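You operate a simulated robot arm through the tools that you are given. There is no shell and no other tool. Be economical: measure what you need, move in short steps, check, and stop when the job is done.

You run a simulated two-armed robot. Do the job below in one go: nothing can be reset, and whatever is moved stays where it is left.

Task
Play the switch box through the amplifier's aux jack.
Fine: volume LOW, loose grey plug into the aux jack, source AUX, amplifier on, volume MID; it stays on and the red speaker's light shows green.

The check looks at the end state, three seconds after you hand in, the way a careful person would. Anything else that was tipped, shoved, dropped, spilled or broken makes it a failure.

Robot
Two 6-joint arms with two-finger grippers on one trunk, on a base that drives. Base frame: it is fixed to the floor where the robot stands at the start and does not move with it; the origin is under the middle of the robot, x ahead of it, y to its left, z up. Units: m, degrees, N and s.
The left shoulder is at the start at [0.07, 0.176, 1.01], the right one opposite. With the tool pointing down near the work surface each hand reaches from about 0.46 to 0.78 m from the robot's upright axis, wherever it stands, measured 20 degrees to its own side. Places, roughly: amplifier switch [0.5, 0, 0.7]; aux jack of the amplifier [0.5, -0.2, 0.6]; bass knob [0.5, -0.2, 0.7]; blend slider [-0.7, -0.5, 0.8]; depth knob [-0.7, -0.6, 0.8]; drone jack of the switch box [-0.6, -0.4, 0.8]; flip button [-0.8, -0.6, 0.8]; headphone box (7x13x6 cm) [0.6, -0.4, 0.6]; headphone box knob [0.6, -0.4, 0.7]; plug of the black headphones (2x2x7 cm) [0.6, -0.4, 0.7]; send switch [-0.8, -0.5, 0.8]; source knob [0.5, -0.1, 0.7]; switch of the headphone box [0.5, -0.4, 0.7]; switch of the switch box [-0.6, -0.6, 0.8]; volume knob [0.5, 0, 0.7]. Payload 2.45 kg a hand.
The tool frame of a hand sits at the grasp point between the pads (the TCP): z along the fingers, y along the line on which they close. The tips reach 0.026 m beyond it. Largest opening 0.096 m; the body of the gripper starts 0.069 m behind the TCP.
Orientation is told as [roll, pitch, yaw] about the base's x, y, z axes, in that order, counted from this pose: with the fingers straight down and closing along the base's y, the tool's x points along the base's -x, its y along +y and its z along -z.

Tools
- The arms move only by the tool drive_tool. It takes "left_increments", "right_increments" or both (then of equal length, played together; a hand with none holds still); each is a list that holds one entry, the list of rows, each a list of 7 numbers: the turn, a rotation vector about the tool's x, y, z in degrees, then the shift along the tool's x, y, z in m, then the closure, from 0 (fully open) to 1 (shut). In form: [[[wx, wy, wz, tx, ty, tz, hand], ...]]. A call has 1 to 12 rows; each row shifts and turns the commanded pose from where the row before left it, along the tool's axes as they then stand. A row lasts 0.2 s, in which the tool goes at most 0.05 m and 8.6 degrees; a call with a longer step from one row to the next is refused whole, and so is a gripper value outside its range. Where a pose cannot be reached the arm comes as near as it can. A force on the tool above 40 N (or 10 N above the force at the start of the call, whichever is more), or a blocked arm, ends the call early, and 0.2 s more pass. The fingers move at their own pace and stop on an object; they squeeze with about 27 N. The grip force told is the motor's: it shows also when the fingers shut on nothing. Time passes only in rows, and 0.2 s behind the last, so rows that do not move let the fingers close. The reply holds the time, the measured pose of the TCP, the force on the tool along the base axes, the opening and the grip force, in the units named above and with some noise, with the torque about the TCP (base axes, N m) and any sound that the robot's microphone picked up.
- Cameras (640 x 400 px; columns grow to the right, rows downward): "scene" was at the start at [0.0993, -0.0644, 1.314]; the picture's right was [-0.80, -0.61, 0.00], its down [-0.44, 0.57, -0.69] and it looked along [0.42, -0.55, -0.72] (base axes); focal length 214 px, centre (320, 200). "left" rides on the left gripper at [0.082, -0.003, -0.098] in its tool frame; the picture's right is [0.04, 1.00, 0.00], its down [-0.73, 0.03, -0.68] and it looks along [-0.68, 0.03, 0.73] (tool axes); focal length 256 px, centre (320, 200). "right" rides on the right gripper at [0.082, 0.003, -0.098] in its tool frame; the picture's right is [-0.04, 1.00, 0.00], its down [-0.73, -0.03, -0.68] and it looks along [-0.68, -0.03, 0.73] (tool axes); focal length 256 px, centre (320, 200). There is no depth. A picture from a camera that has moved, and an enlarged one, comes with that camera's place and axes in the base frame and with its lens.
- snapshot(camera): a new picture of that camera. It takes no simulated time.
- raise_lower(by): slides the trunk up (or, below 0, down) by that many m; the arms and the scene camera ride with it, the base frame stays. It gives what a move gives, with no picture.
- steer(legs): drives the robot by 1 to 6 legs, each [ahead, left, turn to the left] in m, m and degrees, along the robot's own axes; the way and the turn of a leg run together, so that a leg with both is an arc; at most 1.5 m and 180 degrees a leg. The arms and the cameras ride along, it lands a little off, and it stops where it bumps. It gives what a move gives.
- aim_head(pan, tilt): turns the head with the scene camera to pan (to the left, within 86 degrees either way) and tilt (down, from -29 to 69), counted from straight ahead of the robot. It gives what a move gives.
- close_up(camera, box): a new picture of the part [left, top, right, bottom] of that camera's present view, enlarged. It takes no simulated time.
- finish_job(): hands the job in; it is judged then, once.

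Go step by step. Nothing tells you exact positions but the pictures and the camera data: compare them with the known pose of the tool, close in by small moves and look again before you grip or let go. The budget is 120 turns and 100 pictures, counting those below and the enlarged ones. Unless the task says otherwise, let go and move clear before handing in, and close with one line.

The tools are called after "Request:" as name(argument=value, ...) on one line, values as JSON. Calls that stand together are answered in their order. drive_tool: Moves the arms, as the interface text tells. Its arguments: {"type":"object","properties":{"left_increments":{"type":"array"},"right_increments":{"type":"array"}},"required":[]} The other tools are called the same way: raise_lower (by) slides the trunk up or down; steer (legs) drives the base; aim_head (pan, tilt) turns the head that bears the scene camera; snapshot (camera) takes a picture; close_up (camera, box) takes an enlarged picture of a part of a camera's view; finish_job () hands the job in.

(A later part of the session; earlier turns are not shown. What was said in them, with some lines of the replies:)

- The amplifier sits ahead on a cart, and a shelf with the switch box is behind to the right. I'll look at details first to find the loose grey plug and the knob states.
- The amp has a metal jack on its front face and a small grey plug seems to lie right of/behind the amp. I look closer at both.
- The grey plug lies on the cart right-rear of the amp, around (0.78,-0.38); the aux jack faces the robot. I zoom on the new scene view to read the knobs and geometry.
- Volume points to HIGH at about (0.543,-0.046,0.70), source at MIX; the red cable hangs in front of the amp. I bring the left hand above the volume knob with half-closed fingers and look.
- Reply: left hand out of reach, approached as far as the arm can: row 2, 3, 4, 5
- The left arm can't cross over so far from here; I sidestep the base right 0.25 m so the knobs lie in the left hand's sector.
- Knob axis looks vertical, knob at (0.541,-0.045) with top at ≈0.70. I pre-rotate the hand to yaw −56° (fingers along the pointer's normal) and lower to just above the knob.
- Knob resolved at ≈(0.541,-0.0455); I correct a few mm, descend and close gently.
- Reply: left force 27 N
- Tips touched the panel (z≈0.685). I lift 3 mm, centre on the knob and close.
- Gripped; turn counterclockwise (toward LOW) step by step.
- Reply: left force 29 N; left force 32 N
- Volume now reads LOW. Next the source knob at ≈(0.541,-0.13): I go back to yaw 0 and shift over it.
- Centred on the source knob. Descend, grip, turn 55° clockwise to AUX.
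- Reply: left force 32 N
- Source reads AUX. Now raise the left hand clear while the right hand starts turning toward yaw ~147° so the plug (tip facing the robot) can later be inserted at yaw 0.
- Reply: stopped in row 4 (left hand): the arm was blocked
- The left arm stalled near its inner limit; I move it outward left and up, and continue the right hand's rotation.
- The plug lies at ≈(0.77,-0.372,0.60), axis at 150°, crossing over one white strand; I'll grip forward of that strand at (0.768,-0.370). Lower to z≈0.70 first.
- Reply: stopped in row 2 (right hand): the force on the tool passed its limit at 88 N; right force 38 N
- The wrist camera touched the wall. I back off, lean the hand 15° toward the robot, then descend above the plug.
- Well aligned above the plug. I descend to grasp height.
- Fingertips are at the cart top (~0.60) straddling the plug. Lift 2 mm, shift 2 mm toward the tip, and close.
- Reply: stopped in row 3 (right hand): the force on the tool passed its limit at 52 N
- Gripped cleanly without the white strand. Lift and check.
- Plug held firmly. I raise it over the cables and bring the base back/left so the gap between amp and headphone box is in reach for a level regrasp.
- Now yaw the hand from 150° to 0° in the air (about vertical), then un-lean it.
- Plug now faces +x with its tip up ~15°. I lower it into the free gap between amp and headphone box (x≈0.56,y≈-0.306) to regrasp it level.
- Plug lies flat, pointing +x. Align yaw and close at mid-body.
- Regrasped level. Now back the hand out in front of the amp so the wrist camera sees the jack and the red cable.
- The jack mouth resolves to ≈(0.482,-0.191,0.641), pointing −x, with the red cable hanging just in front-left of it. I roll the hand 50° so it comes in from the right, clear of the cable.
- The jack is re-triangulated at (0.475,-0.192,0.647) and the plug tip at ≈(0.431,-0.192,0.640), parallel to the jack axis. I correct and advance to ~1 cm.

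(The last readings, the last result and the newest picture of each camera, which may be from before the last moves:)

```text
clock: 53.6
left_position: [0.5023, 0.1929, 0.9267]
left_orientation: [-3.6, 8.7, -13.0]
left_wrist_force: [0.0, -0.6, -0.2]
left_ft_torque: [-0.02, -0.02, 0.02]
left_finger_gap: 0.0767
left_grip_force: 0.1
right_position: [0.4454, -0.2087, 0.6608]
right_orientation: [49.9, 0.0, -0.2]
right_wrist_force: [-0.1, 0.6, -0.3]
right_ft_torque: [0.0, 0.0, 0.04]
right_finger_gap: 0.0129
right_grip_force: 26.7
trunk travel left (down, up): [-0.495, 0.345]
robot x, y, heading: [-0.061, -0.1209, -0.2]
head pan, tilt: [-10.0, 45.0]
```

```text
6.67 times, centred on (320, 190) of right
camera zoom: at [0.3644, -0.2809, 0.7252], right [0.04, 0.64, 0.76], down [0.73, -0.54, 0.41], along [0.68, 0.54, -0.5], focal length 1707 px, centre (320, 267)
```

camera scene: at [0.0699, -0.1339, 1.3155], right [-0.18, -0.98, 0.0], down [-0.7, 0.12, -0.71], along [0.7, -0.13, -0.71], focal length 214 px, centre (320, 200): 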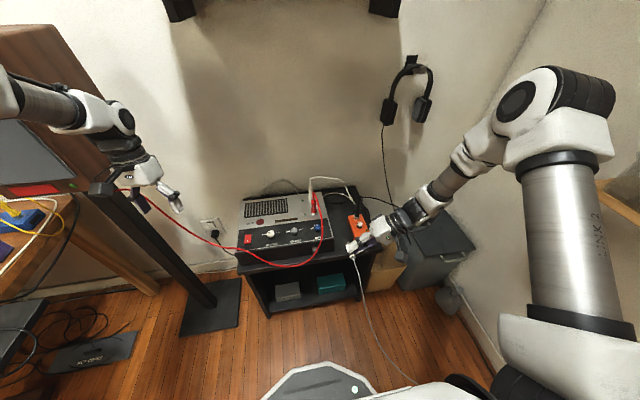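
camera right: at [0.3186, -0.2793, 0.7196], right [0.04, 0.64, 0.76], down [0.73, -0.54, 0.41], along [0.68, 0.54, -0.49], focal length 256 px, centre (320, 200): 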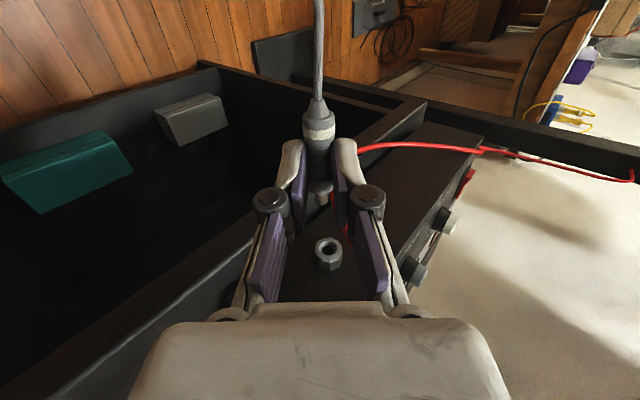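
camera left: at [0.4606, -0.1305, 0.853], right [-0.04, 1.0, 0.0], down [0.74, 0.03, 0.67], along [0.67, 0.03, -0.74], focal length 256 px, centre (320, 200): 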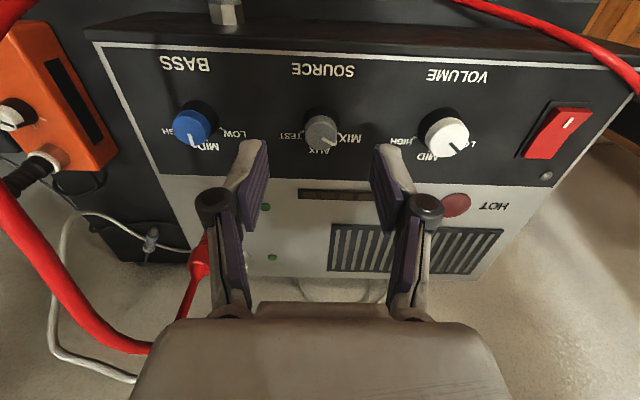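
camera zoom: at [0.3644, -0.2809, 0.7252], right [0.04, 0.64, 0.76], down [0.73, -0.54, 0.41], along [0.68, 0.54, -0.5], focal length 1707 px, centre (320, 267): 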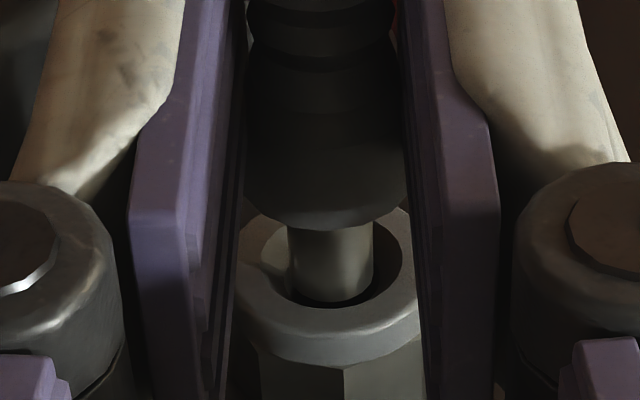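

Request:
drive_tool(right_increments=[[[0, 0, 0, -0.002, 0, 0, 0.95], [0, 0, 0, -0.002, 0, 0, 0.95], [0, 0, 0, 0, 0, 0, 0.95]]])

Request:
close_up(camera="right", box=[290, 160, 350, 220])

```text
clock: 54.5
left_position: [0.5013, 0.1934, 0.9268]
left_orientation: [-3.4, 8.6, -13.1]
left_wrist_force: [-0.3, 0.7, 0.3]
left_ft_torque: [-0.02, 0.0, 0.0]
left_finger_gap: 0.0766
left_grip_force: 0.1
right_position: [0.4485, -0.2073, 0.6591]
right_orientation: [49.9, 0.2, -0.1]
right_wrist_force: [-11.4, 4.7, -3.2]
right_ft_torque: [0.0, 0.21, 0.23]
right_finger_gap: 0.013
right_grip_force: 27.1
trunk travel left (down, up): [-0.495, 0.345]
robot x, y, heading: [-0.0591, -0.1181, -0.2]
head pan, tilt: [-10.0, 45.0]
```

```text
6.67 times, centred on (320, 190) of right
camera zoom: at [0.3668, -0.2806, 0.7248], right [0.04, 0.64, 0.76], down [0.74, -0.54, 0.41], along [0.68, 0.54, -0.5], focal length 1707 px, centre (320, 267)
```

zoom: 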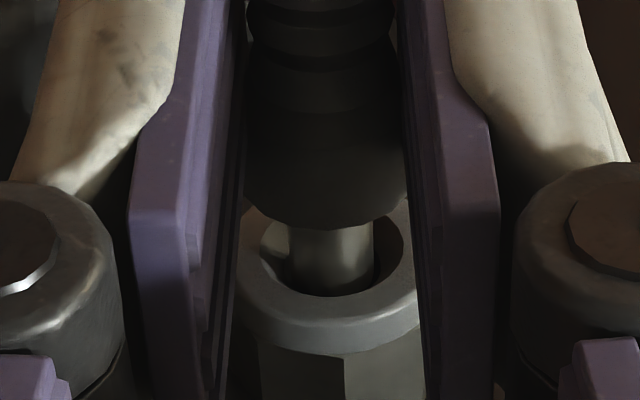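

Slight resistance, with the reaction pushing along the fingers: the pin bears on the near rim. Back 2 mm, shift 2 mm along the fingers, advance.

Request:
drive_tool(right_increments=[[[0, 0, 0, 0.003, 0, 0, 0.95], [0, 0, 0, 0, 0, 0.002, 0.95], [0, 0, 0, -0.003, 0, 0, 0.95], [0, 0, 0, -0.002, 0, 0, 0.95], [0, 0, 0, -0.002, 0, 0, 0.95], [0, 0, 0, 0, 0, 0, 0.95]]])

Request:
close_up(camera="right", box=[290, 160, 350, 220])

```text
clock: 55.9
left_position: [0.5022, 0.1933, 0.9272]
left_orientation: [-3.5, 8.7, -13.2]
left_wrist_force: [0.3, -0.2, -0.2]
left_ft_torque: [0.04, 0.0, 0.01]
left_finger_gap: 0.0768
left_grip_force: 0.2
right_position: [0.4533, -0.2075, 0.6588]
right_orientation: [49.9, 0.1, -0.1]
right_wrist_force: [0.2, 0.4, -1.2]
right_ft_torque: [0.02, -0.03, -0.02]
right_finger_gap: 0.0129
right_grip_force: 27.2
trunk travel left (down, up): [-0.495, 0.345]
robot x, y, heading: [-0.0612, -0.1157, -0.3]
head pan, tilt: [-10.0, 45.0]
```

```text
6.67 times, centred on (320, 190) of right
camera zoom: at [0.3723, -0.2795, 0.7242], right [0.04, 0.64, 0.76], down [0.73, -0.54, 0.41], along [0.68, 0.54, -0.5], focal length 1707 px, centre (320, 267)
```

zoom: 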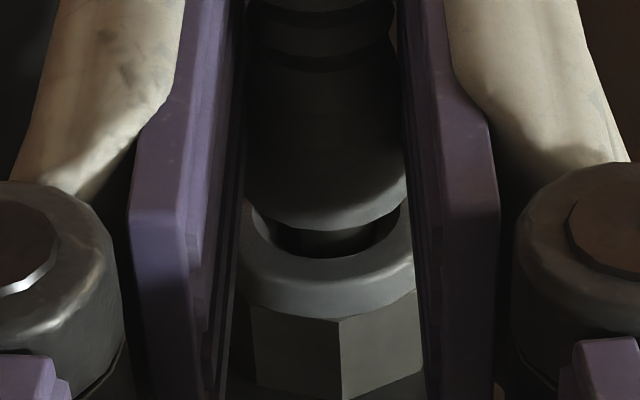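

It slid in freely. Push on until seated.

Request:
drive_tool(right_increments=[[[0, 0, 0, -0.002, 0, 0, 0.95], [0, 0, 0, -0.002, 0, 0, 0.95], [0, 0, 0, -0.002, 0, 0, 0.95], [0, 0, 0, -0.002, 0, 0, 0.95], [0, 0, 0, 0, 0, 0, 0.95]]])

Request:
close_up(camera="right", box=[290, 160, 350, 220])

```text
clock: 57.0
left_position: [0.5004, 0.1939, 0.9278]
left_orientation: [-3.3, 8.7, -13.1]
left_wrist_force: [0.2, -0.6, -0.2]
left_ft_torque: [0.01, -0.01, 0.0]
left_finger_gap: 0.077
left_grip_force: 0.1
right_position: [0.4581, -0.2059, 0.6586]
right_orientation: [49.8, 0.2, -0.1]
right_wrist_force: [-26.9, -2.8, -6.2]
right_ft_torque: [-0.08, 0.46, 0.42]
right_finger_gap: 0.0132
right_grip_force: 26.8
trunk travel left (down, up): [-0.495, 0.345]
robot x, y, heading: [-0.0639, -0.118, -0.3]
head pan, tilt: [-10.0, 45.0]
```

```text
6.67 times, centred on (320, 190) of right
camera zoom: at [0.3774, -0.2795, 0.7241], right [0.04, 0.64, 0.76], down [0.74, -0.54, 0.41], along [0.68, 0.54, -0.5], focal length 1707 px, centre (320, 267)
```

zoom: 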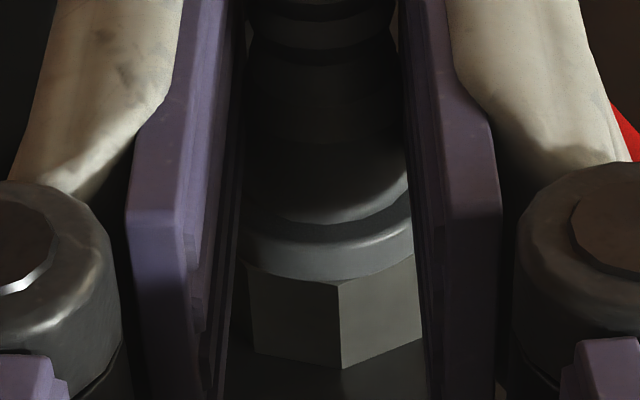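

Request:
drive_tool(right_increments=[[[0, 0, 0, -0.0015, 0, 0, 0.95], [0, 0, 0, -0.001, 0, 0, 0.95], [0, 0, 0, 0, 0, 0, 0.95]]])

Request:
close_up(camera="right", box=[290, 160, 350, 220])

```text
clock: 57.9
left_position: [0.5008, 0.194, 0.9277]
left_orientation: [-3.4, 8.7, -13.2]
left_wrist_force: [-0.1, 0.0, -0.6]
left_ft_torque: [-0.01, -0.01, 0.03]
left_finger_gap: 0.0773
left_grip_force: 0.0
right_position: [0.4634, -0.207, 0.6592]
right_orientation: [49.9, 0.0, 0.0]
right_wrist_force: [-21.1, -1.6, -3.8]
right_ft_torque: [-0.08, 0.27, 0.34]
right_finger_gap: 0.0135
right_grip_force: 27.5
trunk travel left (down, up): [-0.495, 0.345]
robot x, y, heading: [-0.0593, -0.1164, -0.1]
head pan, tilt: [-10.0, 45.0]
```

```text
6.67 times, centred on (320, 190) of right
camera zoom: at [0.3816, -0.2796, 0.7243], right [0.04, 0.64, 0.76], down [0.73, -0.54, 0.41], along [0.68, 0.54, -0.49], focal length 1707 px, centre (320, 267)
```

zoom: 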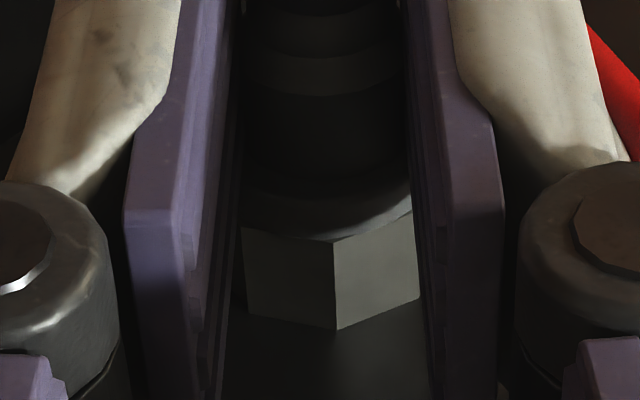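

Request:
drive_tool(right_increments=[[[0, 0, 0, -0.0015, 0, 0, 0.95], [0, 0, 0, -0.0005, 0, 0, 0.95], [0, 0, 0, 0, 0, 0, 0.95]]])

Request:
close_up(camera="right", box=[270, 80, 370, 220])

```text
clock: 58.6
left_position: [0.5, 0.1927, 0.9278]
left_orientation: [-3.4, 8.4, -13.2]
left_wrist_force: [0.0, 0.5, 0.8]
left_ft_torque: [-0.03, 0.0, 0.01]
left_finger_gap: 0.0768
left_grip_force: 0.0
right_position: [0.4628, -0.2079, 0.6591]
right_orientation: [49.9, 0.2, 0.0]
right_wrist_force: [-34.3, -0.4, -7.8]
right_ft_torque: [0.09, 0.43, 0.62]
right_finger_gap: 0.0135
right_grip_force: 27.2
trunk travel left (down, up): [-0.495, 0.345]
robot x, y, heading: [-0.0633, -0.1182, -0.3]
head pan, tilt: [-10.0, 45.0]
```

```text
2.86 times, centred on (320, 150) of right
camera zoom: at [0.3819, -0.2797, 0.7245], right [0.04, 0.64, 0.76], down [0.73, -0.54, 0.41], along [0.68, 0.54, -0.5], focal length 731 px, centre (320, 343)
```

zoom: 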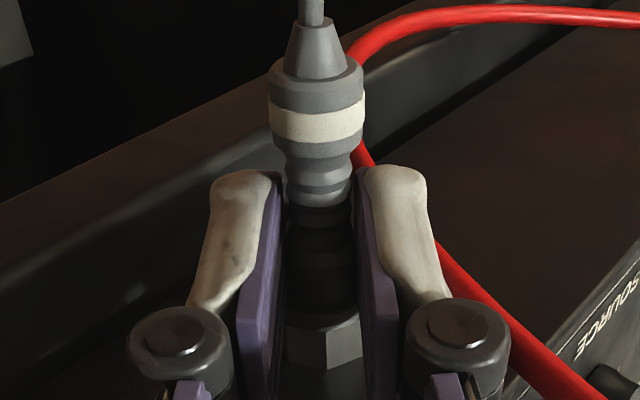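

Seated firmly. Relax, open a little, and retreat back along the fingers.

Request:
drive_tool(right_increments=[[[0, 0, 0, 0.002, 0, 0, 0.95], [0, 0, 0, 0, 0, 0, 0.78], [0, 0, 0, 0, 0, 0, 0.72], [0, 0, 0, 0, 0, -0.015, 0.72], [0, 0, 0, 0, 0, -0.03, 0.72], [0, 0, 0, 0, 0, -0.04, 0.72], [0, 0, 0, 0.02, 0, -0.04, 0.72]]])

Request:
snapshot(camera="right")

Request:
close_up(camera="scene", box=[220, 170, 380, 280])

```text
clock: 60.2
left_position: [0.5006, 0.1918, 0.9278]
left_orientation: [-3.3, 8.7, -13.1]
left_wrist_force: [-0.8, -1.0, 0.2]
left_ft_torque: [0.05, 0.0, 0.02]
left_finger_gap: 0.077
left_grip_force: 0.1
right_position: [0.4447, -0.3035, 0.7386]
right_orientation: [50.0, 0.0, -0.1]
right_wrist_force: [-0.9, -0.4, 1.0]
right_ft_torque: [-0.02, 0.02, -0.02]
right_finger_gap: 0.0269
right_grip_force: 0.1
trunk travel left (down, up): [-0.495, 0.345]
robot x, y, heading: [-0.0607, -0.1174, -0.8]
head pan, tilt: [-10.0, 45.0]
```

```text
31 pictures are left
camera right: at [0.3631, -0.3759, 0.8049], right [0.04, 0.64, 0.77], down [0.73, -0.54, 0.41], along [0.68, 0.54, -0.49], focal length 256 px, centre (320, 200)
```

right: 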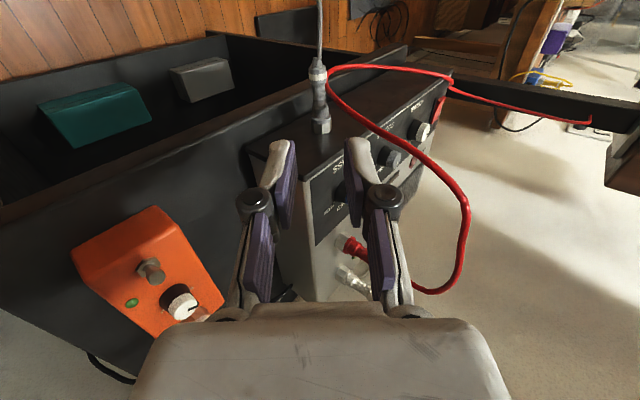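

```text
3.64 times, centred on (300, 225) of scene
camera zoom: at [0.0685, -0.1363, 1.3156], right [-0.18, -0.98, 0.0], down [-0.7, 0.13, -0.71], along [0.7, -0.12, -0.71], focal length 780 px, centre (393, 109)
```

zoom: 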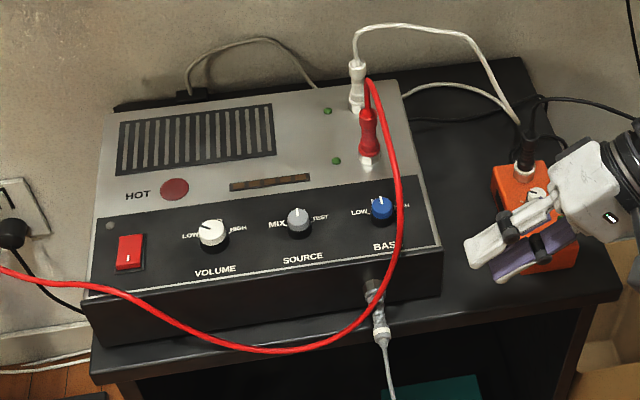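

Plug is seated, panel untouched. Now clear the right hand and move the left hand above the switch with closed fingers.

Request:
drive_tool(right_increments=[[[0, 0, 0, 0.01, 0, -0.04, 0.72], [0, 0, 0, 0.01, 0.01, -0.04, 0.72], [0, 0, 0, 0, 0.02, -0.03, 0.72], [0, 0, 0, 0, 0.02, -0.03, 0.72], [8.3, 0, 0, 0, 0, 0, 0.72], [8.3, 0, 0, 0, 0, 0, 0.72], [8.3, 0, 0, 0, 0, 0, 0.72], [8.3, 0, 0, 0, 0, 0, 0.72]]], left_increments=[[[0, 0, 0, 0, -0.02, 0, 1], [0, -4, -6, 0, -0.02, 0, 1], [3.5, -4.7, -7, 0, -0.03, 0, 1], [0, 0, 0, -0.005, -0.03, 0, 1], [0, 0, 0, -0.005, -0.03, 0, 1], [0, 0, 0, -0.005, -0.03, 0.02, 1], [0, 0, 0, -0.005, 0, 0.03, 1], [0, 0, 0, 0, 0, 0.03, 1]]])

Request:
snapshot(camera="scene")

```text
refused: row 3 steps farther than a row can; nothing moved
```

```text
29 pictures are left
camera scene: at [0.0685, -0.1363, 1.3156], right [-0.18, -0.98, 0.0], down [-0.7, 0.13, -0.71], along [0.7, -0.12, -0.71], focal length 214 px, centre (320, 200)
```

scene: 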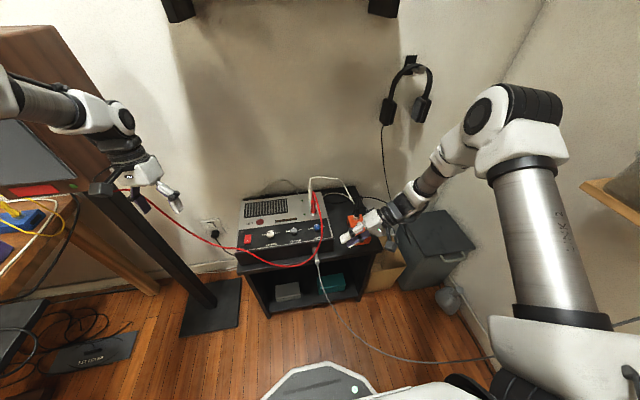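

Request:
drive_tool(right_increments=[[[0, 0, 0, 0.01, 0, -0.04, 0.72], [0, 0, 0, 0.01, 0.01, -0.04, 0.72], [0, 0, 0, 0, 0.02, -0.03, 0.72], [0, 0, 0, 0, 0.02, -0.03, 0.72], [8.3, 0, 0, 0, 0, 0, 0.72], [8.3, 0, 0, 0, 0, 0, 0.72], [8.3, 0, 0, 0, 0, 0, 0.72], [8.3, 0, 0, 0, 0, 0, 0.72]]], left_increments=[[[-1.7, -4.3, -6.5, 0, 0, 0, 1], [-1.7, -4.3, -6.5, 0, 0, 0, 1], [0, 0, 0, -0.004, -0.035, 0, 1], [0, 0, 0, -0.004, -0.035, 0, 1], [0, 0, 0, -0.004, -0.035, 0.015, 1], [0, 0, 0, -0.004, -0.035, 0.02, 1], [0, 0, 0, -0.005, -0.02, 0.035, 1], [0, 0, 0, 0, 0, 0.04, 1]]])

Request:
snapshot(camera="left")

```text
clock: 62.0
left_position: [0.5228, 0.0344, 0.8125]
left_orientation: [0.9, 0.3, 0.1]
left_wrist_force: [0.4, -0.1, 0.7]
left_ft_torque: [0.02, 0.04, -0.02]
left_finger_gap: 0.0
left_grip_force: 26.8
right_position: [0.4255, -0.3764, 0.8674]
right_orientation: [16.5, 0.1, -0.1]
right_wrist_force: [0.0, 1.4, -0.5]
right_ft_torque: [-0.04, 0.0, -0.04]
right_finger_gap: 0.0269
right_grip_force: 0.0
trunk travel left (down, up): [-0.495, 0.345]
robot x, y, heading: [-0.0574, -0.1162, -0.1]
head pan, tilt: [-10.0, 45.0]
```

```text
28 pictures are left
camera left: at [0.4428, 0.03, 0.9098], right [-0.04, 1.0, 0.02], down [0.74, 0.02, 0.67], along [0.67, 0.04, -0.74], focal length 256 px, centre (320, 200)
```

left: 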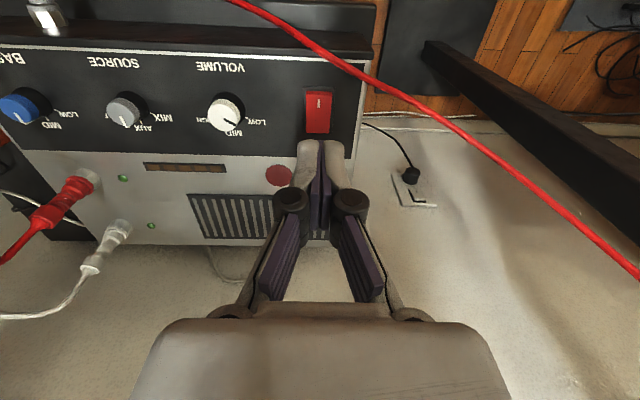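

Switch rocker centre ≈(0.536,0.0355); its near end (mark "I") is raised. I press that near end with closed fingertips.

Request:
drive_tool(left_increments=[[[0, 0, 0, 0, 0.001, 0.04, 1], [0, 0, 0, 0, 0, 0.035, 1], [0, 0, 0, 0, 0, 0.004, 1], [0, 0, 0, 0, 0, 0.004, 1]]])

Request:
close_up(camera="left", box=[220, 50, 440, 220])

```text
clock: 63.0
left_position: [0.5228, 0.0373, 0.7307]
left_orientation: [1.0, 0.3, 0.1]
left_wrist_force: [-0.1, 0.2, 0.0]
left_ft_torque: [0.0, -0.02, 0.01]
left_finger_gap: 0.0
left_grip_force: 27.2
right_position: [0.4242, -0.3777, 0.8681]
right_orientation: [16.7, 0.1, -0.1]
right_wrist_force: [0.4, 0.1, -0.4]
right_ft_torque: [0.0, 0.04, -0.03]
right_finger_gap: 0.0271
right_grip_force: 0.0
trunk travel left (down, up): [-0.495, 0.345]
robot x, y, heading: [-0.0591, -0.1194, -0.1]
head pan, tilt: [-10.0, 45.0]
```

```text
2.35 times, centred on (330, 135) of left
camera zoom: at [0.4421, 0.0321, 0.8282], right [-0.04, 1.0, 0.02], down [0.74, 0.02, 0.67], along [0.67, 0.04, -0.74], focal length 602 px, centre (296, 353)
```

zoom: 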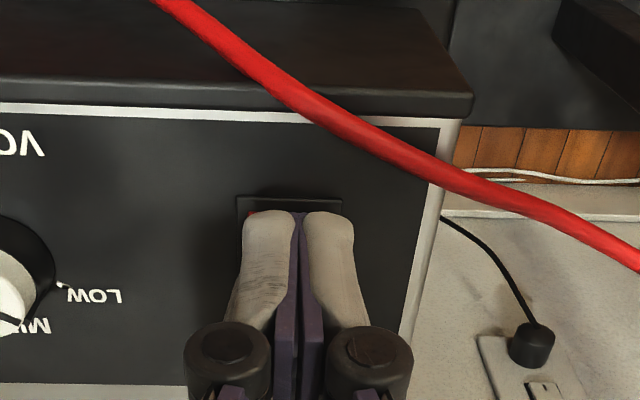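

Request:
drive_tool(left_increments=[[[0, 0, 0, 0, 0, 0.003, 1], [0, 0, 0, 0, 0, 0.003, 1], [0, 0, 0, 0, 0, 0.003, 1], [0, 0, 0, 0, 0, 0.002, 1]]])

Request:
close_up(camera="scene", box=[215, 180, 345, 270])

```text
clock: 64.0
left_position: [0.5231, 0.038, 0.7197]
left_orientation: [1.0, 0.3, 0.1]
left_wrist_force: [0.4, -0.1, 0.4]
left_ft_torque: [0.0, 0.02, 0.01]
left_finger_gap: 0.0
left_grip_force: 27.5
right_position: [0.4247, -0.3766, 0.8679]
right_orientation: [16.7, 0.0, -0.1]
right_wrist_force: [0.2, 0.1, -0.6]
right_ft_torque: [0.03, 0.0, 0.02]
right_finger_gap: 0.0269
right_grip_force: 0.1
trunk travel left (down, up): [-0.495, 0.345]
robot x, y, heading: [-0.0608, -0.1193, 0.0]
head pan, tilt: [-10.0, 45.0]
```

```text
4.44 times, centred on (280, 225) of scene
camera zoom: at [0.0702, -0.1348, 1.3154], right [-0.18, -0.98, 0.0], down [-0.7, 0.13, -0.71], along [0.7, -0.13, -0.71], focal length 953 px, centre (498, 89)
```

zoom: 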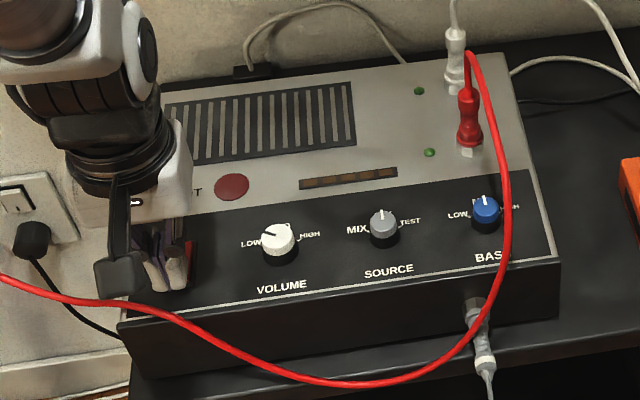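

Request:
drive_tool(left_increments=[[[0, 0, 0, 0, 0, 0.002, 1], [0, 0, 0, 0, 0, 0.002, 1], [0, 0, 0, 0, 0, 0.002, 1], [0, 0, 0, 0, 0, 0.0, 1]]])

```text
clock: 65.0
left_position: [0.5224, 0.0384, 0.7167]
left_orientation: [0.9, 0.0, 0.2]
left_wrist_force: [0.2, 2.0, 22.1]
left_ft_torque: [-0.01, -0.33, 0.02]
left_finger_gap: 0.0064
left_grip_force: 28.9
right_position: [0.4234, -0.3776, 0.8689]
right_orientation: [16.6, 0.1, -0.1]
right_wrist_force: [-0.2, -0.6, 0.6]
right_ft_torque: [-0.03, -0.02, -0.01]
right_finger_gap: 0.0269
right_grip_force: 0.0
trunk travel left (down, up): [-0.495, 0.345]
robot x, y, heading: [-0.0581, -0.1191, -0.1]
head pan, tilt: [-10.0, 45.0]
heard: click
```

A click. Lift and look at the amp.

Request:
drive_tool(left_increments=[[[0, 0, 0, 0, 0, -0.01, 1], [0, 0, 0, 0, 0, -0.03, 1], [0, 0, 0, 0, 0, -0.04, 1], [0, 0, 0, 0, 0, 0, 1]]])

Request:
snapshot(camera="left")

Request:
aim_head(pan=40, tilt=30)

Request:
snapshot(camera="scene")

```text
clock: 66.0
left_position: [0.5232, 0.0373, 0.7939]
left_orientation: [0.9, 0.4, 0.2]
left_wrist_force: [0.1, -0.1, -0.1]
left_ft_torque: [0.01, -0.03, -0.01]
left_finger_gap: 0.0001
left_grip_force: 28.6
right_position: [0.4256, -0.3788, 0.8671]
right_orientation: [16.8, 0.1, -0.1]
right_wrist_force: [0.3, 0.4, -0.5]
right_ft_torque: [-0.03, 0.01, 0.01]
right_finger_gap: 0.0266
right_grip_force: 0.1
trunk travel left (down, up): [-0.495, 0.345]
robot x, y, heading: [-0.062, -0.1213, -0.1]
head pan, tilt: [-10.0, 45.0]
```

```text
25 pictures are left
camera left: at [0.4425, 0.031, 0.8903], right [-0.04, 1.0, 0.02], down [0.74, 0.02, 0.67], along [0.67, 0.04, -0.74], focal length 256 px, centre (320, 200)
```

left: 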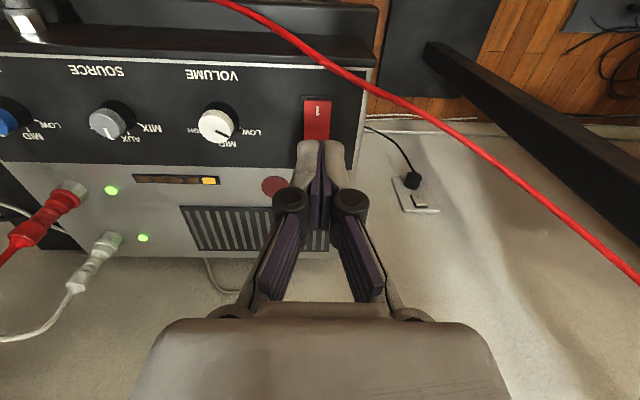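

```text
clock: 67.2
left_position: [0.5236, 0.0365, 0.7936]
left_orientation: [1.0, 0.4, 0.1]
left_wrist_force: [0.5, -0.1, -1.0]
left_ft_torque: [0.0, -0.02, 0.03]
left_finger_gap: 0.0001
left_grip_force: 27.8
right_position: [0.425, -0.3786, 0.8673]
right_orientation: [16.7, 0.1, -0.1]
right_wrist_force: [-0.3, 0.2, -0.1]
right_ft_torque: [0.02, -0.02, 0.02]
right_finger_gap: 0.0271
right_grip_force: 0.0
trunk travel left (down, up): [-0.495, 0.345]
robot x, y, heading: [-0.0597, -0.1192, -0.1]
head pan, tilt: [40.0, 30.0]
```

```text
24 pictures are left
camera scene: at [0.0597, -0.0626, 1.338], right [0.64, -0.77, 0.0], down [-0.38, -0.32, -0.87], along [0.67, 0.55, -0.5], focal length 214 px, centre (320, 200)
```

scene: 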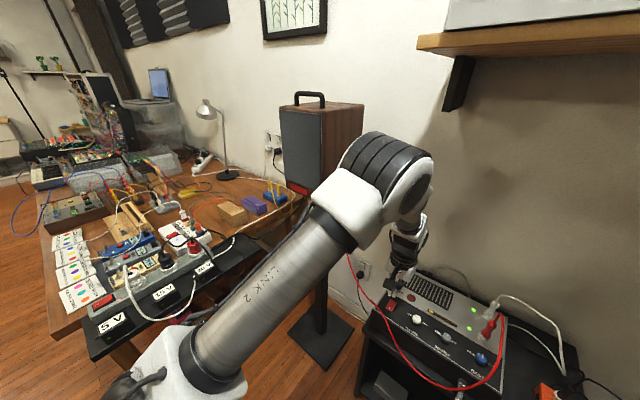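

The amp is on (green LEDs, meter shows signal, HOT unlit). Next the volume: move the left hand over the knob at (0.541,-0.045), opened.

Request:
drive_tool(left_increments=[[[-1, 0, 0, -0.005, -0.02, -0.01, 1], [0, 0, 0, -0.005, -0.03, 0, 0.4], [0, 0, 0, -0.007, -0.0315, 0, 0.4], [0, 0, 0, 0, 0, 0.03, 0.4], [0, 0, 0, 0, 0, 0, 0.4]]])

Request:
snapshot(camera="left")

```text
clock: 68.4
left_position: [0.5394, -0.0384, 0.7718]
left_orientation: [1.3, 0.4, 1.0]
left_wrist_force: [-0.5, 1.2, 0.4]
left_ft_torque: [0.02, 0.02, 0.01]
left_finger_gap: 0.0572
left_grip_force: 0.0
right_position: [0.4244, -0.3774, 0.8677]
right_orientation: [16.7, 0.0, -0.2]
right_wrist_force: [-0.1, 0.3, -0.6]
right_ft_torque: [0.03, 0.0, -0.02]
right_finger_gap: 0.0267
right_grip_force: 0.0
trunk travel left (down, up): [-0.495, 0.345]
robot x, y, heading: [-0.0587, -0.1216, -0.1]
head pan, tilt: [40.0, 30.0]
```

```text
23 pictures are left
camera left: at [0.4598, -0.0458, 0.8697], right [-0.06, 1.0, 0.02], down [0.74, 0.03, 0.67], along [0.67, 0.06, -0.74], focal length 256 px, centre (320, 200)
```

left: 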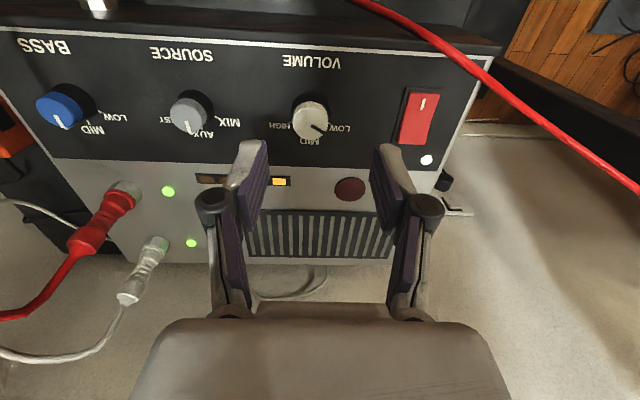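

Request:
drive_tool(left_increments=[[[1.3, 0, 1, -0.0015, -0.0065, 0, 0.4], [0, 0, 0, 0, 0, 0.02, 0.4], [0, 0, 0, 0, 0, 0.02, 0.4], [0, 0, 0, 0, 0, 0, 0.4]]])

Request:
close_up(camera="left", box=[200, 70, 440, 220])

```text
clock: 69.4
left_position: [0.5406, -0.051, 0.7315]
left_orientation: [0.9, 0.2, -1.0]
left_wrist_force: [0.5, 0.4, 0.6]
left_ft_torque: [-0.01, 0.01, 0.0]
left_finger_gap: 0.0577
left_grip_force: 0.1
right_position: [0.4242, -0.3783, 0.868]
right_orientation: [16.6, 0.0, 0.0]
right_wrist_force: [-0.2, -0.5, 0.4]
right_ft_torque: [0.01, 0.0, 0.04]
right_finger_gap: 0.0272
right_grip_force: 0.1
trunk travel left (down, up): [-0.495, 0.345]
robot x, y, heading: [-0.0614, -0.1211, -0.3]
head pan, tilt: [40.0, 30.0]
```

```text
2.67 times, centred on (320, 145) of left
camera zoom: at [0.4591, -0.0551, 0.8282], right [-0.02, 1.0, 0.01], down [0.74, 0.01, 0.67], along [0.67, 0.02, -0.74], focal length 683 px, centre (320, 347)
```

zoom: 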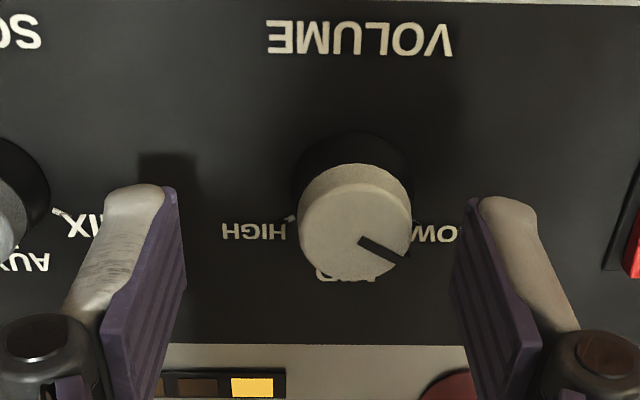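

Request:
drive_tool(left_increments=[[[0, 0, -1, 0, 0.006, 0, 0.4], [0, 0, 0, 0, 0, 0.01, 0.4], [0, 0, 0, 0, 0, 0.008, 0.4], [0, 0, 0, 0, 0, 0, 0.6], [0, 0, 0, 0, 0, 0, 0.75], [0, 0, 0, 0, 0, 0, 0.9], [0, 0, 0, 0, 0, 0, 0.9]]])

Request:
close_up(camera="left", box=[200, 70, 440, 220])

```text
clock: 71.0
left_position: [0.5407, -0.0441, 0.7131]
left_orientation: [0.7, 0.3, 0.1]
left_wrist_force: [-0.2, 4.3, 0.1]
left_ft_torque: [0.11, -0.01, -0.02]
left_finger_gap: 0.0253
left_grip_force: 45.1
right_position: [0.4244, -0.3768, 0.8677]
right_orientation: [16.6, 0.1, -0.1]
right_wrist_force: [0.1, -0.5, 1.4]
right_ft_torque: [-0.01, 0.01, -0.02]
right_finger_gap: 0.027
right_grip_force: 0.1
trunk travel left (down, up): [-0.495, 0.345]
robot x, y, heading: [-0.0613, -0.1148, -0.4]
head pan, tilt: [40.0, 30.0]
```

```text
2.67 times, centred on (320, 145) of left
camera zoom: at [0.4602, -0.0489, 0.8105], right [-0.04, 1.0, 0.01], down [0.74, 0.02, 0.67], along [0.67, 0.04, -0.74], focal length 683 px, centre (320, 347)
```

zoom: 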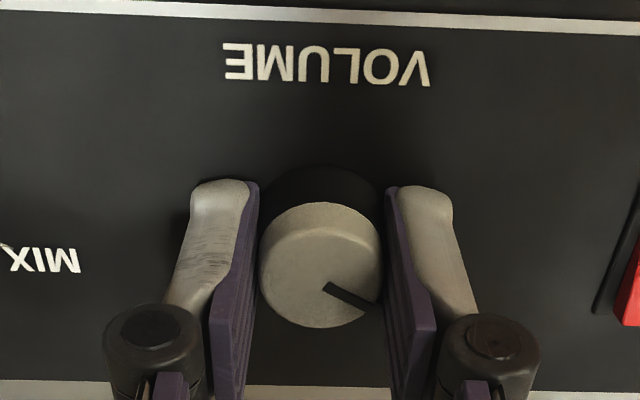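

Request:
drive_tool(left_increments=[[[0, 0, 7, 0, 0, 0, 0.9], [0, 0, 7, 0, 0, 0, 0.9], [0, 0, 7, 0, 0, 0, 0.9], [0, 0, 7, 0, 0, 0, 0.9], [0, 0, 7, 0, 0, 0, 0.9], [0, 0, 7, 0, 0, 0, 0.9], [0, 0, 7, 0, 0, 0, 0.9], [0, 0, 7, 0, 0, 0, 0.9], [0, 0, 0, 0, 0, 0, 0.9]]])

Request:
drive_tool(left_increments=[[[0, 0, 0, 0, 0, 0, 0.4], [0, 0, 0, 0, 0, -0.02, 0.4], [0, 0, 0, 0, 0, -0.03, 0.4]]])

Request:
close_up(camera="left", box=[200, 50, 440, 200])

```text
clock: 73.0
left_position: [0.5402, -0.0449, 0.7125]
left_orientation: [0.1, 0.8, -56.0]
left_wrist_force: [-7.2, -7.5, -2.9]
left_ft_torque: [-0.79, -0.07, 0.0]
left_finger_gap: 0.025
left_grip_force: 45.3
right_position: [0.4247, -0.3782, 0.8669]
right_orientation: [16.7, 0.2, -0.1]
right_wrist_force: [0.2, -0.3, 0.3]
right_ft_torque: [-0.01, 0.01, -0.03]
right_finger_gap: 0.0266
right_grip_force: 0.0
trunk travel left (down, up): [-0.495, 0.345]
robot x, y, heading: [-0.0632, -0.1169, -0.2]
head pan, tilt: [40.0, 30.0]
```

```text
clock: 73.8
left_position: [0.542, -0.0437, 0.7621]
left_orientation: [-0.1, 0.7, -55.7]
left_wrist_force: [0.0, 0.7, -0.2]
left_ft_torque: [0.03, 0.0, 0.01]
left_finger_gap: 0.0573
left_grip_force: 0.2
right_position: [0.4243, -0.3773, 0.8681]
right_orientation: [16.6, 0.0, -0.1]
right_wrist_force: [0.4, -0.1, 0.1]
right_ft_torque: [0.02, -0.01, 0.01]
right_finger_gap: 0.0269
right_grip_force: 0.0
trunk travel left (down, up): [-0.495, 0.345]
robot x, y, heading: [-0.0581, -0.1159, -0.2]
head pan, tilt: [40.0, 30.0]
```

```text
2.67 times, centred on (320, 125) of left
camera zoom: at [0.4938, 0.0207, 0.8606], right [0.8, 0.6, 0.0], down [0.44, -0.6, 0.67], along [0.4, -0.54, -0.74], focal length 683 px, centre (320, 400)
```

zoom: 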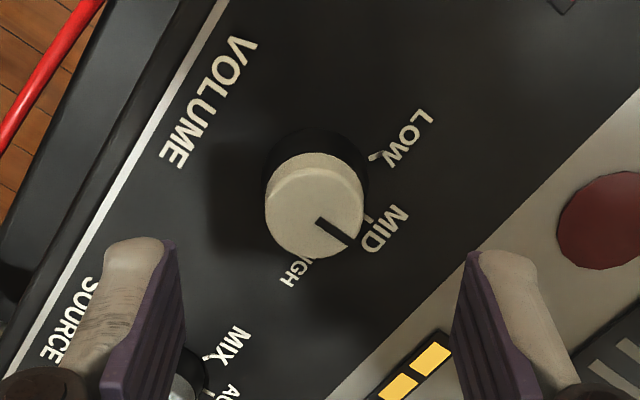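

Volume is at MID, and two meter segments are lit. Raise the left hand to the side and check the amp and the red speaker's light.

Request:
drive_tool(left_increments=[[[0, 0, 0, 0, 0, -0.02, 0.4], [0, 0, -8, 0.015, 0.015, 0, 0.4], [0, 0, -8, 0.025, 0.02, 0, 0.4], [0, 0, -8, 0.02, 0.03, 0, 0.4], [0, 0, -8, 0, 0.03, -0.01, 0.4], [0, 0, -8, 0, 0.03, -0.02, 0.4], [0, 0, -8, 0, 0.03, -0.03, 0.4], [0, 0, -8, 0, 0, -0.03, 0.4]]])

Request:
snapshot(camera="scene")

Request:
snapshot(camera="left")

```text
clock: 75.6
left_position: [0.5839, 0.1249, 0.8754]
left_orientation: [0.7, 0.3, 0.0]
left_wrist_force: [-0.3, -0.5, 0.3]
left_ft_torque: [-0.01, -0.02, -0.02]
left_finger_gap: 0.0576
left_grip_force: 0.1
right_position: [0.4252, -0.377, 0.8679]
right_orientation: [16.7, 0.1, 0.0]
right_wrist_force: [-0.7, -0.2, 0.6]
right_ft_torque: [-0.02, -0.01, 0.01]
right_finger_gap: 0.027
right_grip_force: 0.0
trunk travel left (down, up): [-0.495, 0.345]
robot x, y, heading: [-0.0608, -0.1203, -0.2]
head pan, tilt: [40.0, 30.0]
```

```text
19 pictures are left
camera scene: at [0.0587, -0.0635, 1.3381], right [0.64, -0.77, 0.0], down [-0.38, -0.32, -0.87], along [0.67, 0.55, -0.5], focal length 214 px, centre (320, 200)
```

scene: 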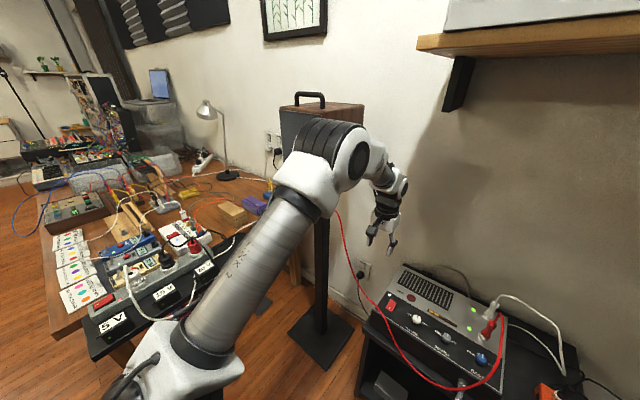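

```text
18 pictures are left
camera left: at [0.5024, 0.1192, 0.9727], right [-0.04, 1.0, 0.01], down [0.74, 0.02, 0.68], along [0.67, 0.04, -0.74], focal length 256 px, centre (320, 200)
```

left: 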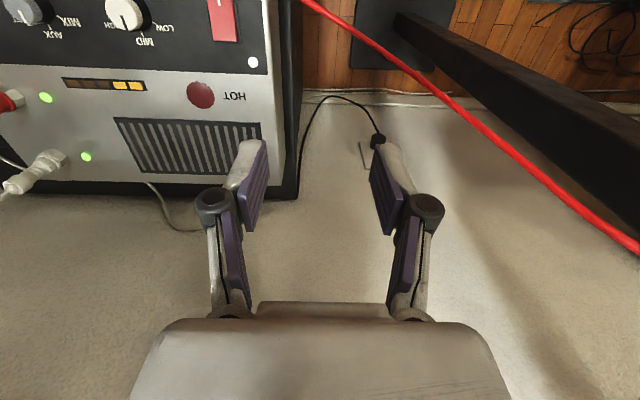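

Request:
drive_tool(left_increments=[[[0, 0, 0, 0.01, -0.04, 0, 0.4], [0, 0, 0, 0.01, -0.04, 0, 0.4]]])

Request:
close_up(camera="scene", box=[240, 80, 400, 210])

Request:
close_up(camera="scene", box=[360, 250, 560, 400])

```text
clock: 76.2
left_position: [0.5628, 0.0432, 0.8735]
left_orientation: [0.7, 0.3, 0.2]
left_wrist_force: [-0.4, -0.9, -0.1]
left_ft_torque: [0.0, -0.01, -0.02]
left_finger_gap: 0.0577
left_grip_force: 0.0
right_position: [0.4237, -0.3778, 0.8682]
right_orientation: [16.7, 0.1, -0.1]
right_wrist_force: [-0.3, 0.1, 0.5]
right_ft_torque: [0.01, -0.01, 0.02]
right_finger_gap: 0.0267
right_grip_force: 0.1
trunk travel left (down, up): [-0.495, 0.345]
robot x, y, heading: [-0.0599, -0.1214, 0.2]
head pan, tilt: [40.0, 30.0]
```

```text
3.08 times, centred on (320, 145) of scene
camera zoom: at [0.0594, -0.0635, 1.3381], right [0.64, -0.77, 0.0], down [-0.38, -0.32, -0.87], along [0.67, 0.55, -0.5], focal length 660 px, centre (320, 369)
```

zoom: 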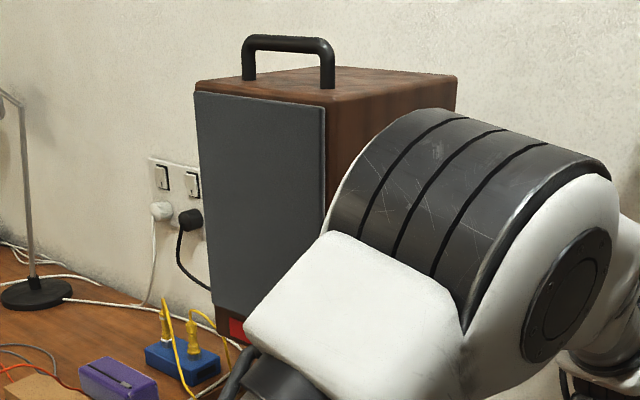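

```text
2.67 times, centred on (460, 325) of scene
camera zoom: at [0.0594, -0.0635, 1.3381], right [0.64, -0.77, 0.0], down [-0.38, -0.32, -0.87], along [0.67, 0.55, -0.5], focal length 572 px, centre (-53, -133)
```

zoom: 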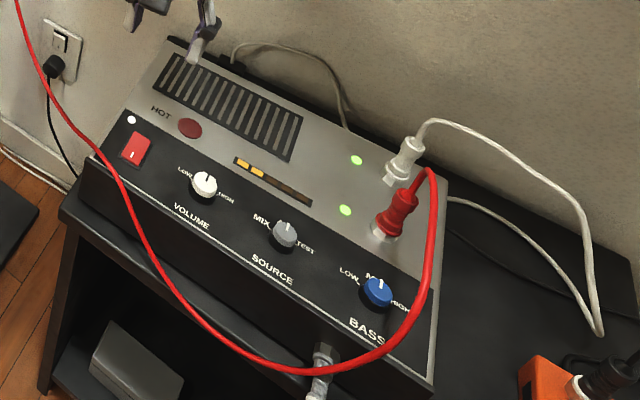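

The speaker's bottom strip is hidden by the elbow; in an earlier hand pose it was visible, so I go back there (well above the amp) and look.

Request:
drive_tool(left_increments=[[[0, 0, 0, 0.02, 0, 0.02, 0.4], [0, 0, 0, 0.02, 0, 0.03, 0.4], [0, 0, 0, 0, 0, 0.02, 0.4]]])

Request:
close_up(camera="scene", box=[260, 120, 360, 220])

```text
clock: 77.0
left_position: [0.5236, 0.0444, 0.8028]
left_orientation: [0.6, 0.5, 0.0]
left_wrist_force: [-0.2, 0.2, -0.2]
left_ft_torque: [-0.02, 0.03, -0.03]
left_finger_gap: 0.0577
left_grip_force: 0.0
right_position: [0.4253, -0.3778, 0.8673]
right_orientation: [16.7, 0.2, 0.0]
right_wrist_force: [0.8, 0.0, -0.1]
right_ft_torque: [-0.01, 0.01, -0.01]
right_finger_gap: 0.0268
right_grip_force: 0.0
trunk travel left (down, up): [-0.495, 0.345]
robot x, y, heading: [-0.0603, -0.1189, -0.2]
head pan, tilt: [40.0, 30.0]
```

```text
4.00 times, centred on (310, 170) of scene
camera zoom: at [0.0604, -0.0625, 1.338], right [0.64, -0.77, 0.0], down [-0.38, -0.32, -0.87], along [0.66, 0.55, -0.5], focal length 858 px, centre (360, 320)
```

zoom: 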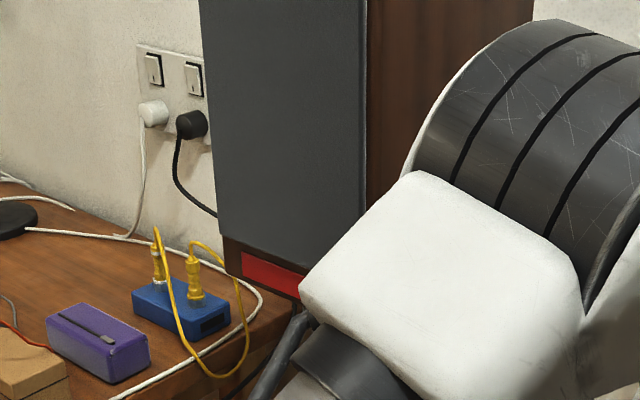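

The elbow still hides the light, so I use the left wrist camera: raise the hand and yaw it 90° to look toward the speaker.

Request:
drive_tool(left_increments=[[[0, 0, 0, -0.0132, 0, -0.0395, 0.4], [0, 0, 0, -0.0132, -0.01, -0.0395, 0.4], [0, 0, 0, -0.0132, -0.02, -0.0395, 0.4], [0, 0, 0, -0.0132, -0.02, -0.0395, 0.4], [0, 0, 0, -0.0132, -0.02, -0.0395, 0.4]]])

Request:
drive_tool(left_increments=[[[0, 0, -8, 0, 0, 0, 0.4], [0, 0, -8, 0, 0, 0, 0.4], [0, 0, -8, 0, 0, 0, 0.4], [0, 0, -8, 0, 0, 0, 0.4], [0, 0, -8, 0, 0, 0, 0.4], [0, 0, -8, 0, 0, 0, 0.4], [0, 0, -8, 0, 0, 0, 0.4], [0, 0, -8, 0, 0, 0, 0.4], [0, -8, 0, 0, 0, 0, 0.4], [0, -8, 0, 0, 0, 0, 0.4]]])

Request:
snapshot(camera="left")

```text
clock: 78.2
left_position: [0.5909, -0.028, 1.0002]
left_orientation: [0.6, 0.4, 0.1]
left_wrist_force: [0.9, 0.4, 0.0]
left_ft_torque: [0.02, 0.0, -0.02]
left_finger_gap: 0.0576
left_grip_force: 0.0
right_position: [0.4246, -0.3778, 0.8675]
right_orientation: [16.6, 0.1, -0.1]
right_wrist_force: [0.0, 0.0, -0.1]
right_ft_torque: [0.04, -0.01, -0.03]
right_finger_gap: 0.0271
right_grip_force: 0.0
trunk travel left (down, up): [-0.495, 0.345]
robot x, y, heading: [-0.0606, -0.1182, -0.2]
head pan, tilt: [40.0, 30.0]
```

```text
clock: 80.4
left_position: [0.5954, -0.0088, 0.9967]
left_orientation: [0.7, -14.4, 65.7]
left_wrist_force: [-0.7, -0.3, -0.5]
left_ft_torque: [-0.03, 0.0, 0.01]
left_finger_gap: 0.0574
left_grip_force: 0.0
right_position: [0.4251, -0.376, 0.8671]
right_orientation: [16.6, 0.2, 0.0]
right_wrist_force: [0.4, -0.5, 0.7]
right_ft_torque: [-0.03, -0.02, -0.03]
right_finger_gap: 0.027
right_grip_force: 0.1
trunk travel left (down, up): [-0.495, 0.345]
robot x, y, heading: [-0.0584, -0.1175, -0.2]
head pan, tilt: [40.0, 30.0]
```

```text
14 pictures are left
camera left: at [0.5576, -0.1055, 1.0696], right [-0.93, 0.37, 0.0], down [0.2, 0.5, 0.84], along [0.31, 0.78, -0.54], focal length 256 px, centre (320, 200)
```

left: 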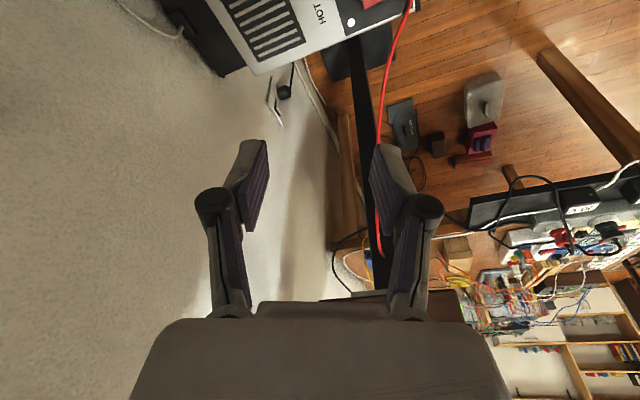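

Request:
close_up(camera="scene", box=[250, 80, 370, 220])

```text
2.86 times, centred on (310, 150) of scene
camera zoom: at [0.0603, -0.0613, 1.3379], right [0.64, -0.77, 0.0], down [-0.38, -0.32, -0.87], along [0.66, 0.55, -0.5], focal length 613 px, centre (349, 343)
```

zoom: 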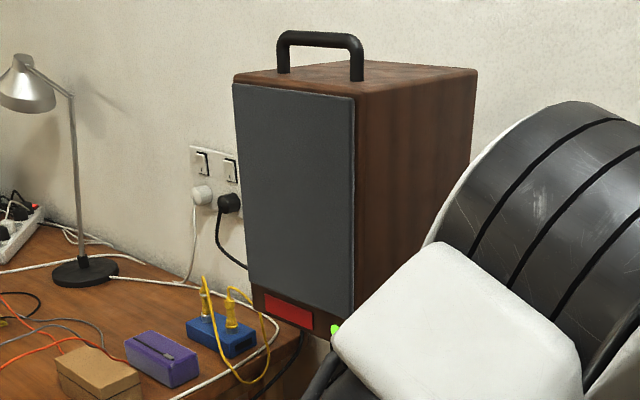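

The red speaker's light shows green at the arm's edge. A final look at the amp and cart.

Request:
aim_head(pan=-10, tilt=45)

Request:
close_up(camera="scene", box=[200, 160, 400, 290])

```text
clock: 81.6
left_position: [0.596, -0.0099, 0.9993]
left_orientation: [0.2, -14.5, 65.7]
left_wrist_force: [-0.9, -0.6, -0.5]
left_ft_torque: [0.02, 0.02, 0.02]
left_finger_gap: 0.0575
left_grip_force: 0.1
right_position: [0.4245, -0.3777, 0.867]
right_orientation: [16.7, 0.1, -0.1]
right_wrist_force: [-0.9, 0.6, 0.3]
right_ft_torque: [0.0, 0.01, 0.0]
right_finger_gap: 0.0267
right_grip_force: 0.0
trunk travel left (down, up): [-0.495, 0.345]
robot x, y, heading: [-0.0575, -0.125, -0.2]
head pan, tilt: [-10.0, 45.0]
```

```text
3.08 times, centred on (300, 225) of scene
camera zoom: at [0.0702, -0.1348, 1.3154], right [-0.18, -0.98, 0.0], down [-0.7, 0.12, -0.71], along [0.7, -0.12, -0.71], focal length 660 px, centre (382, 123)
```

zoom: 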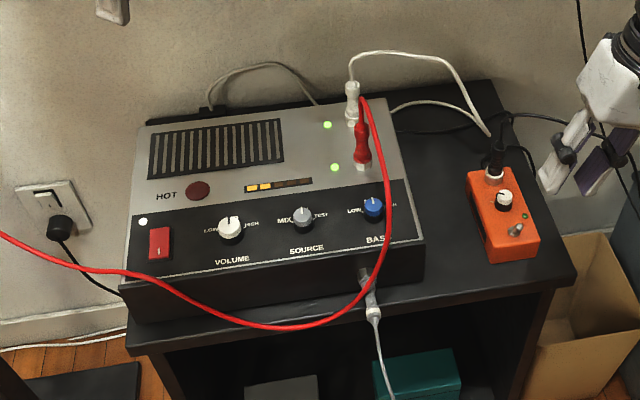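

Everything looks as asked: plug seated, source AUX, amp on with HOT unlit, volume MID, green light on the speaker, and both hands clear. I hand in.

Request:
finish_job()

```text
The job is handed in.
```

The switch box now plays through the aux jack: the grey plug is seated, source is on AUX, the amp is on at MID volume, and the red speaker's light shows green.
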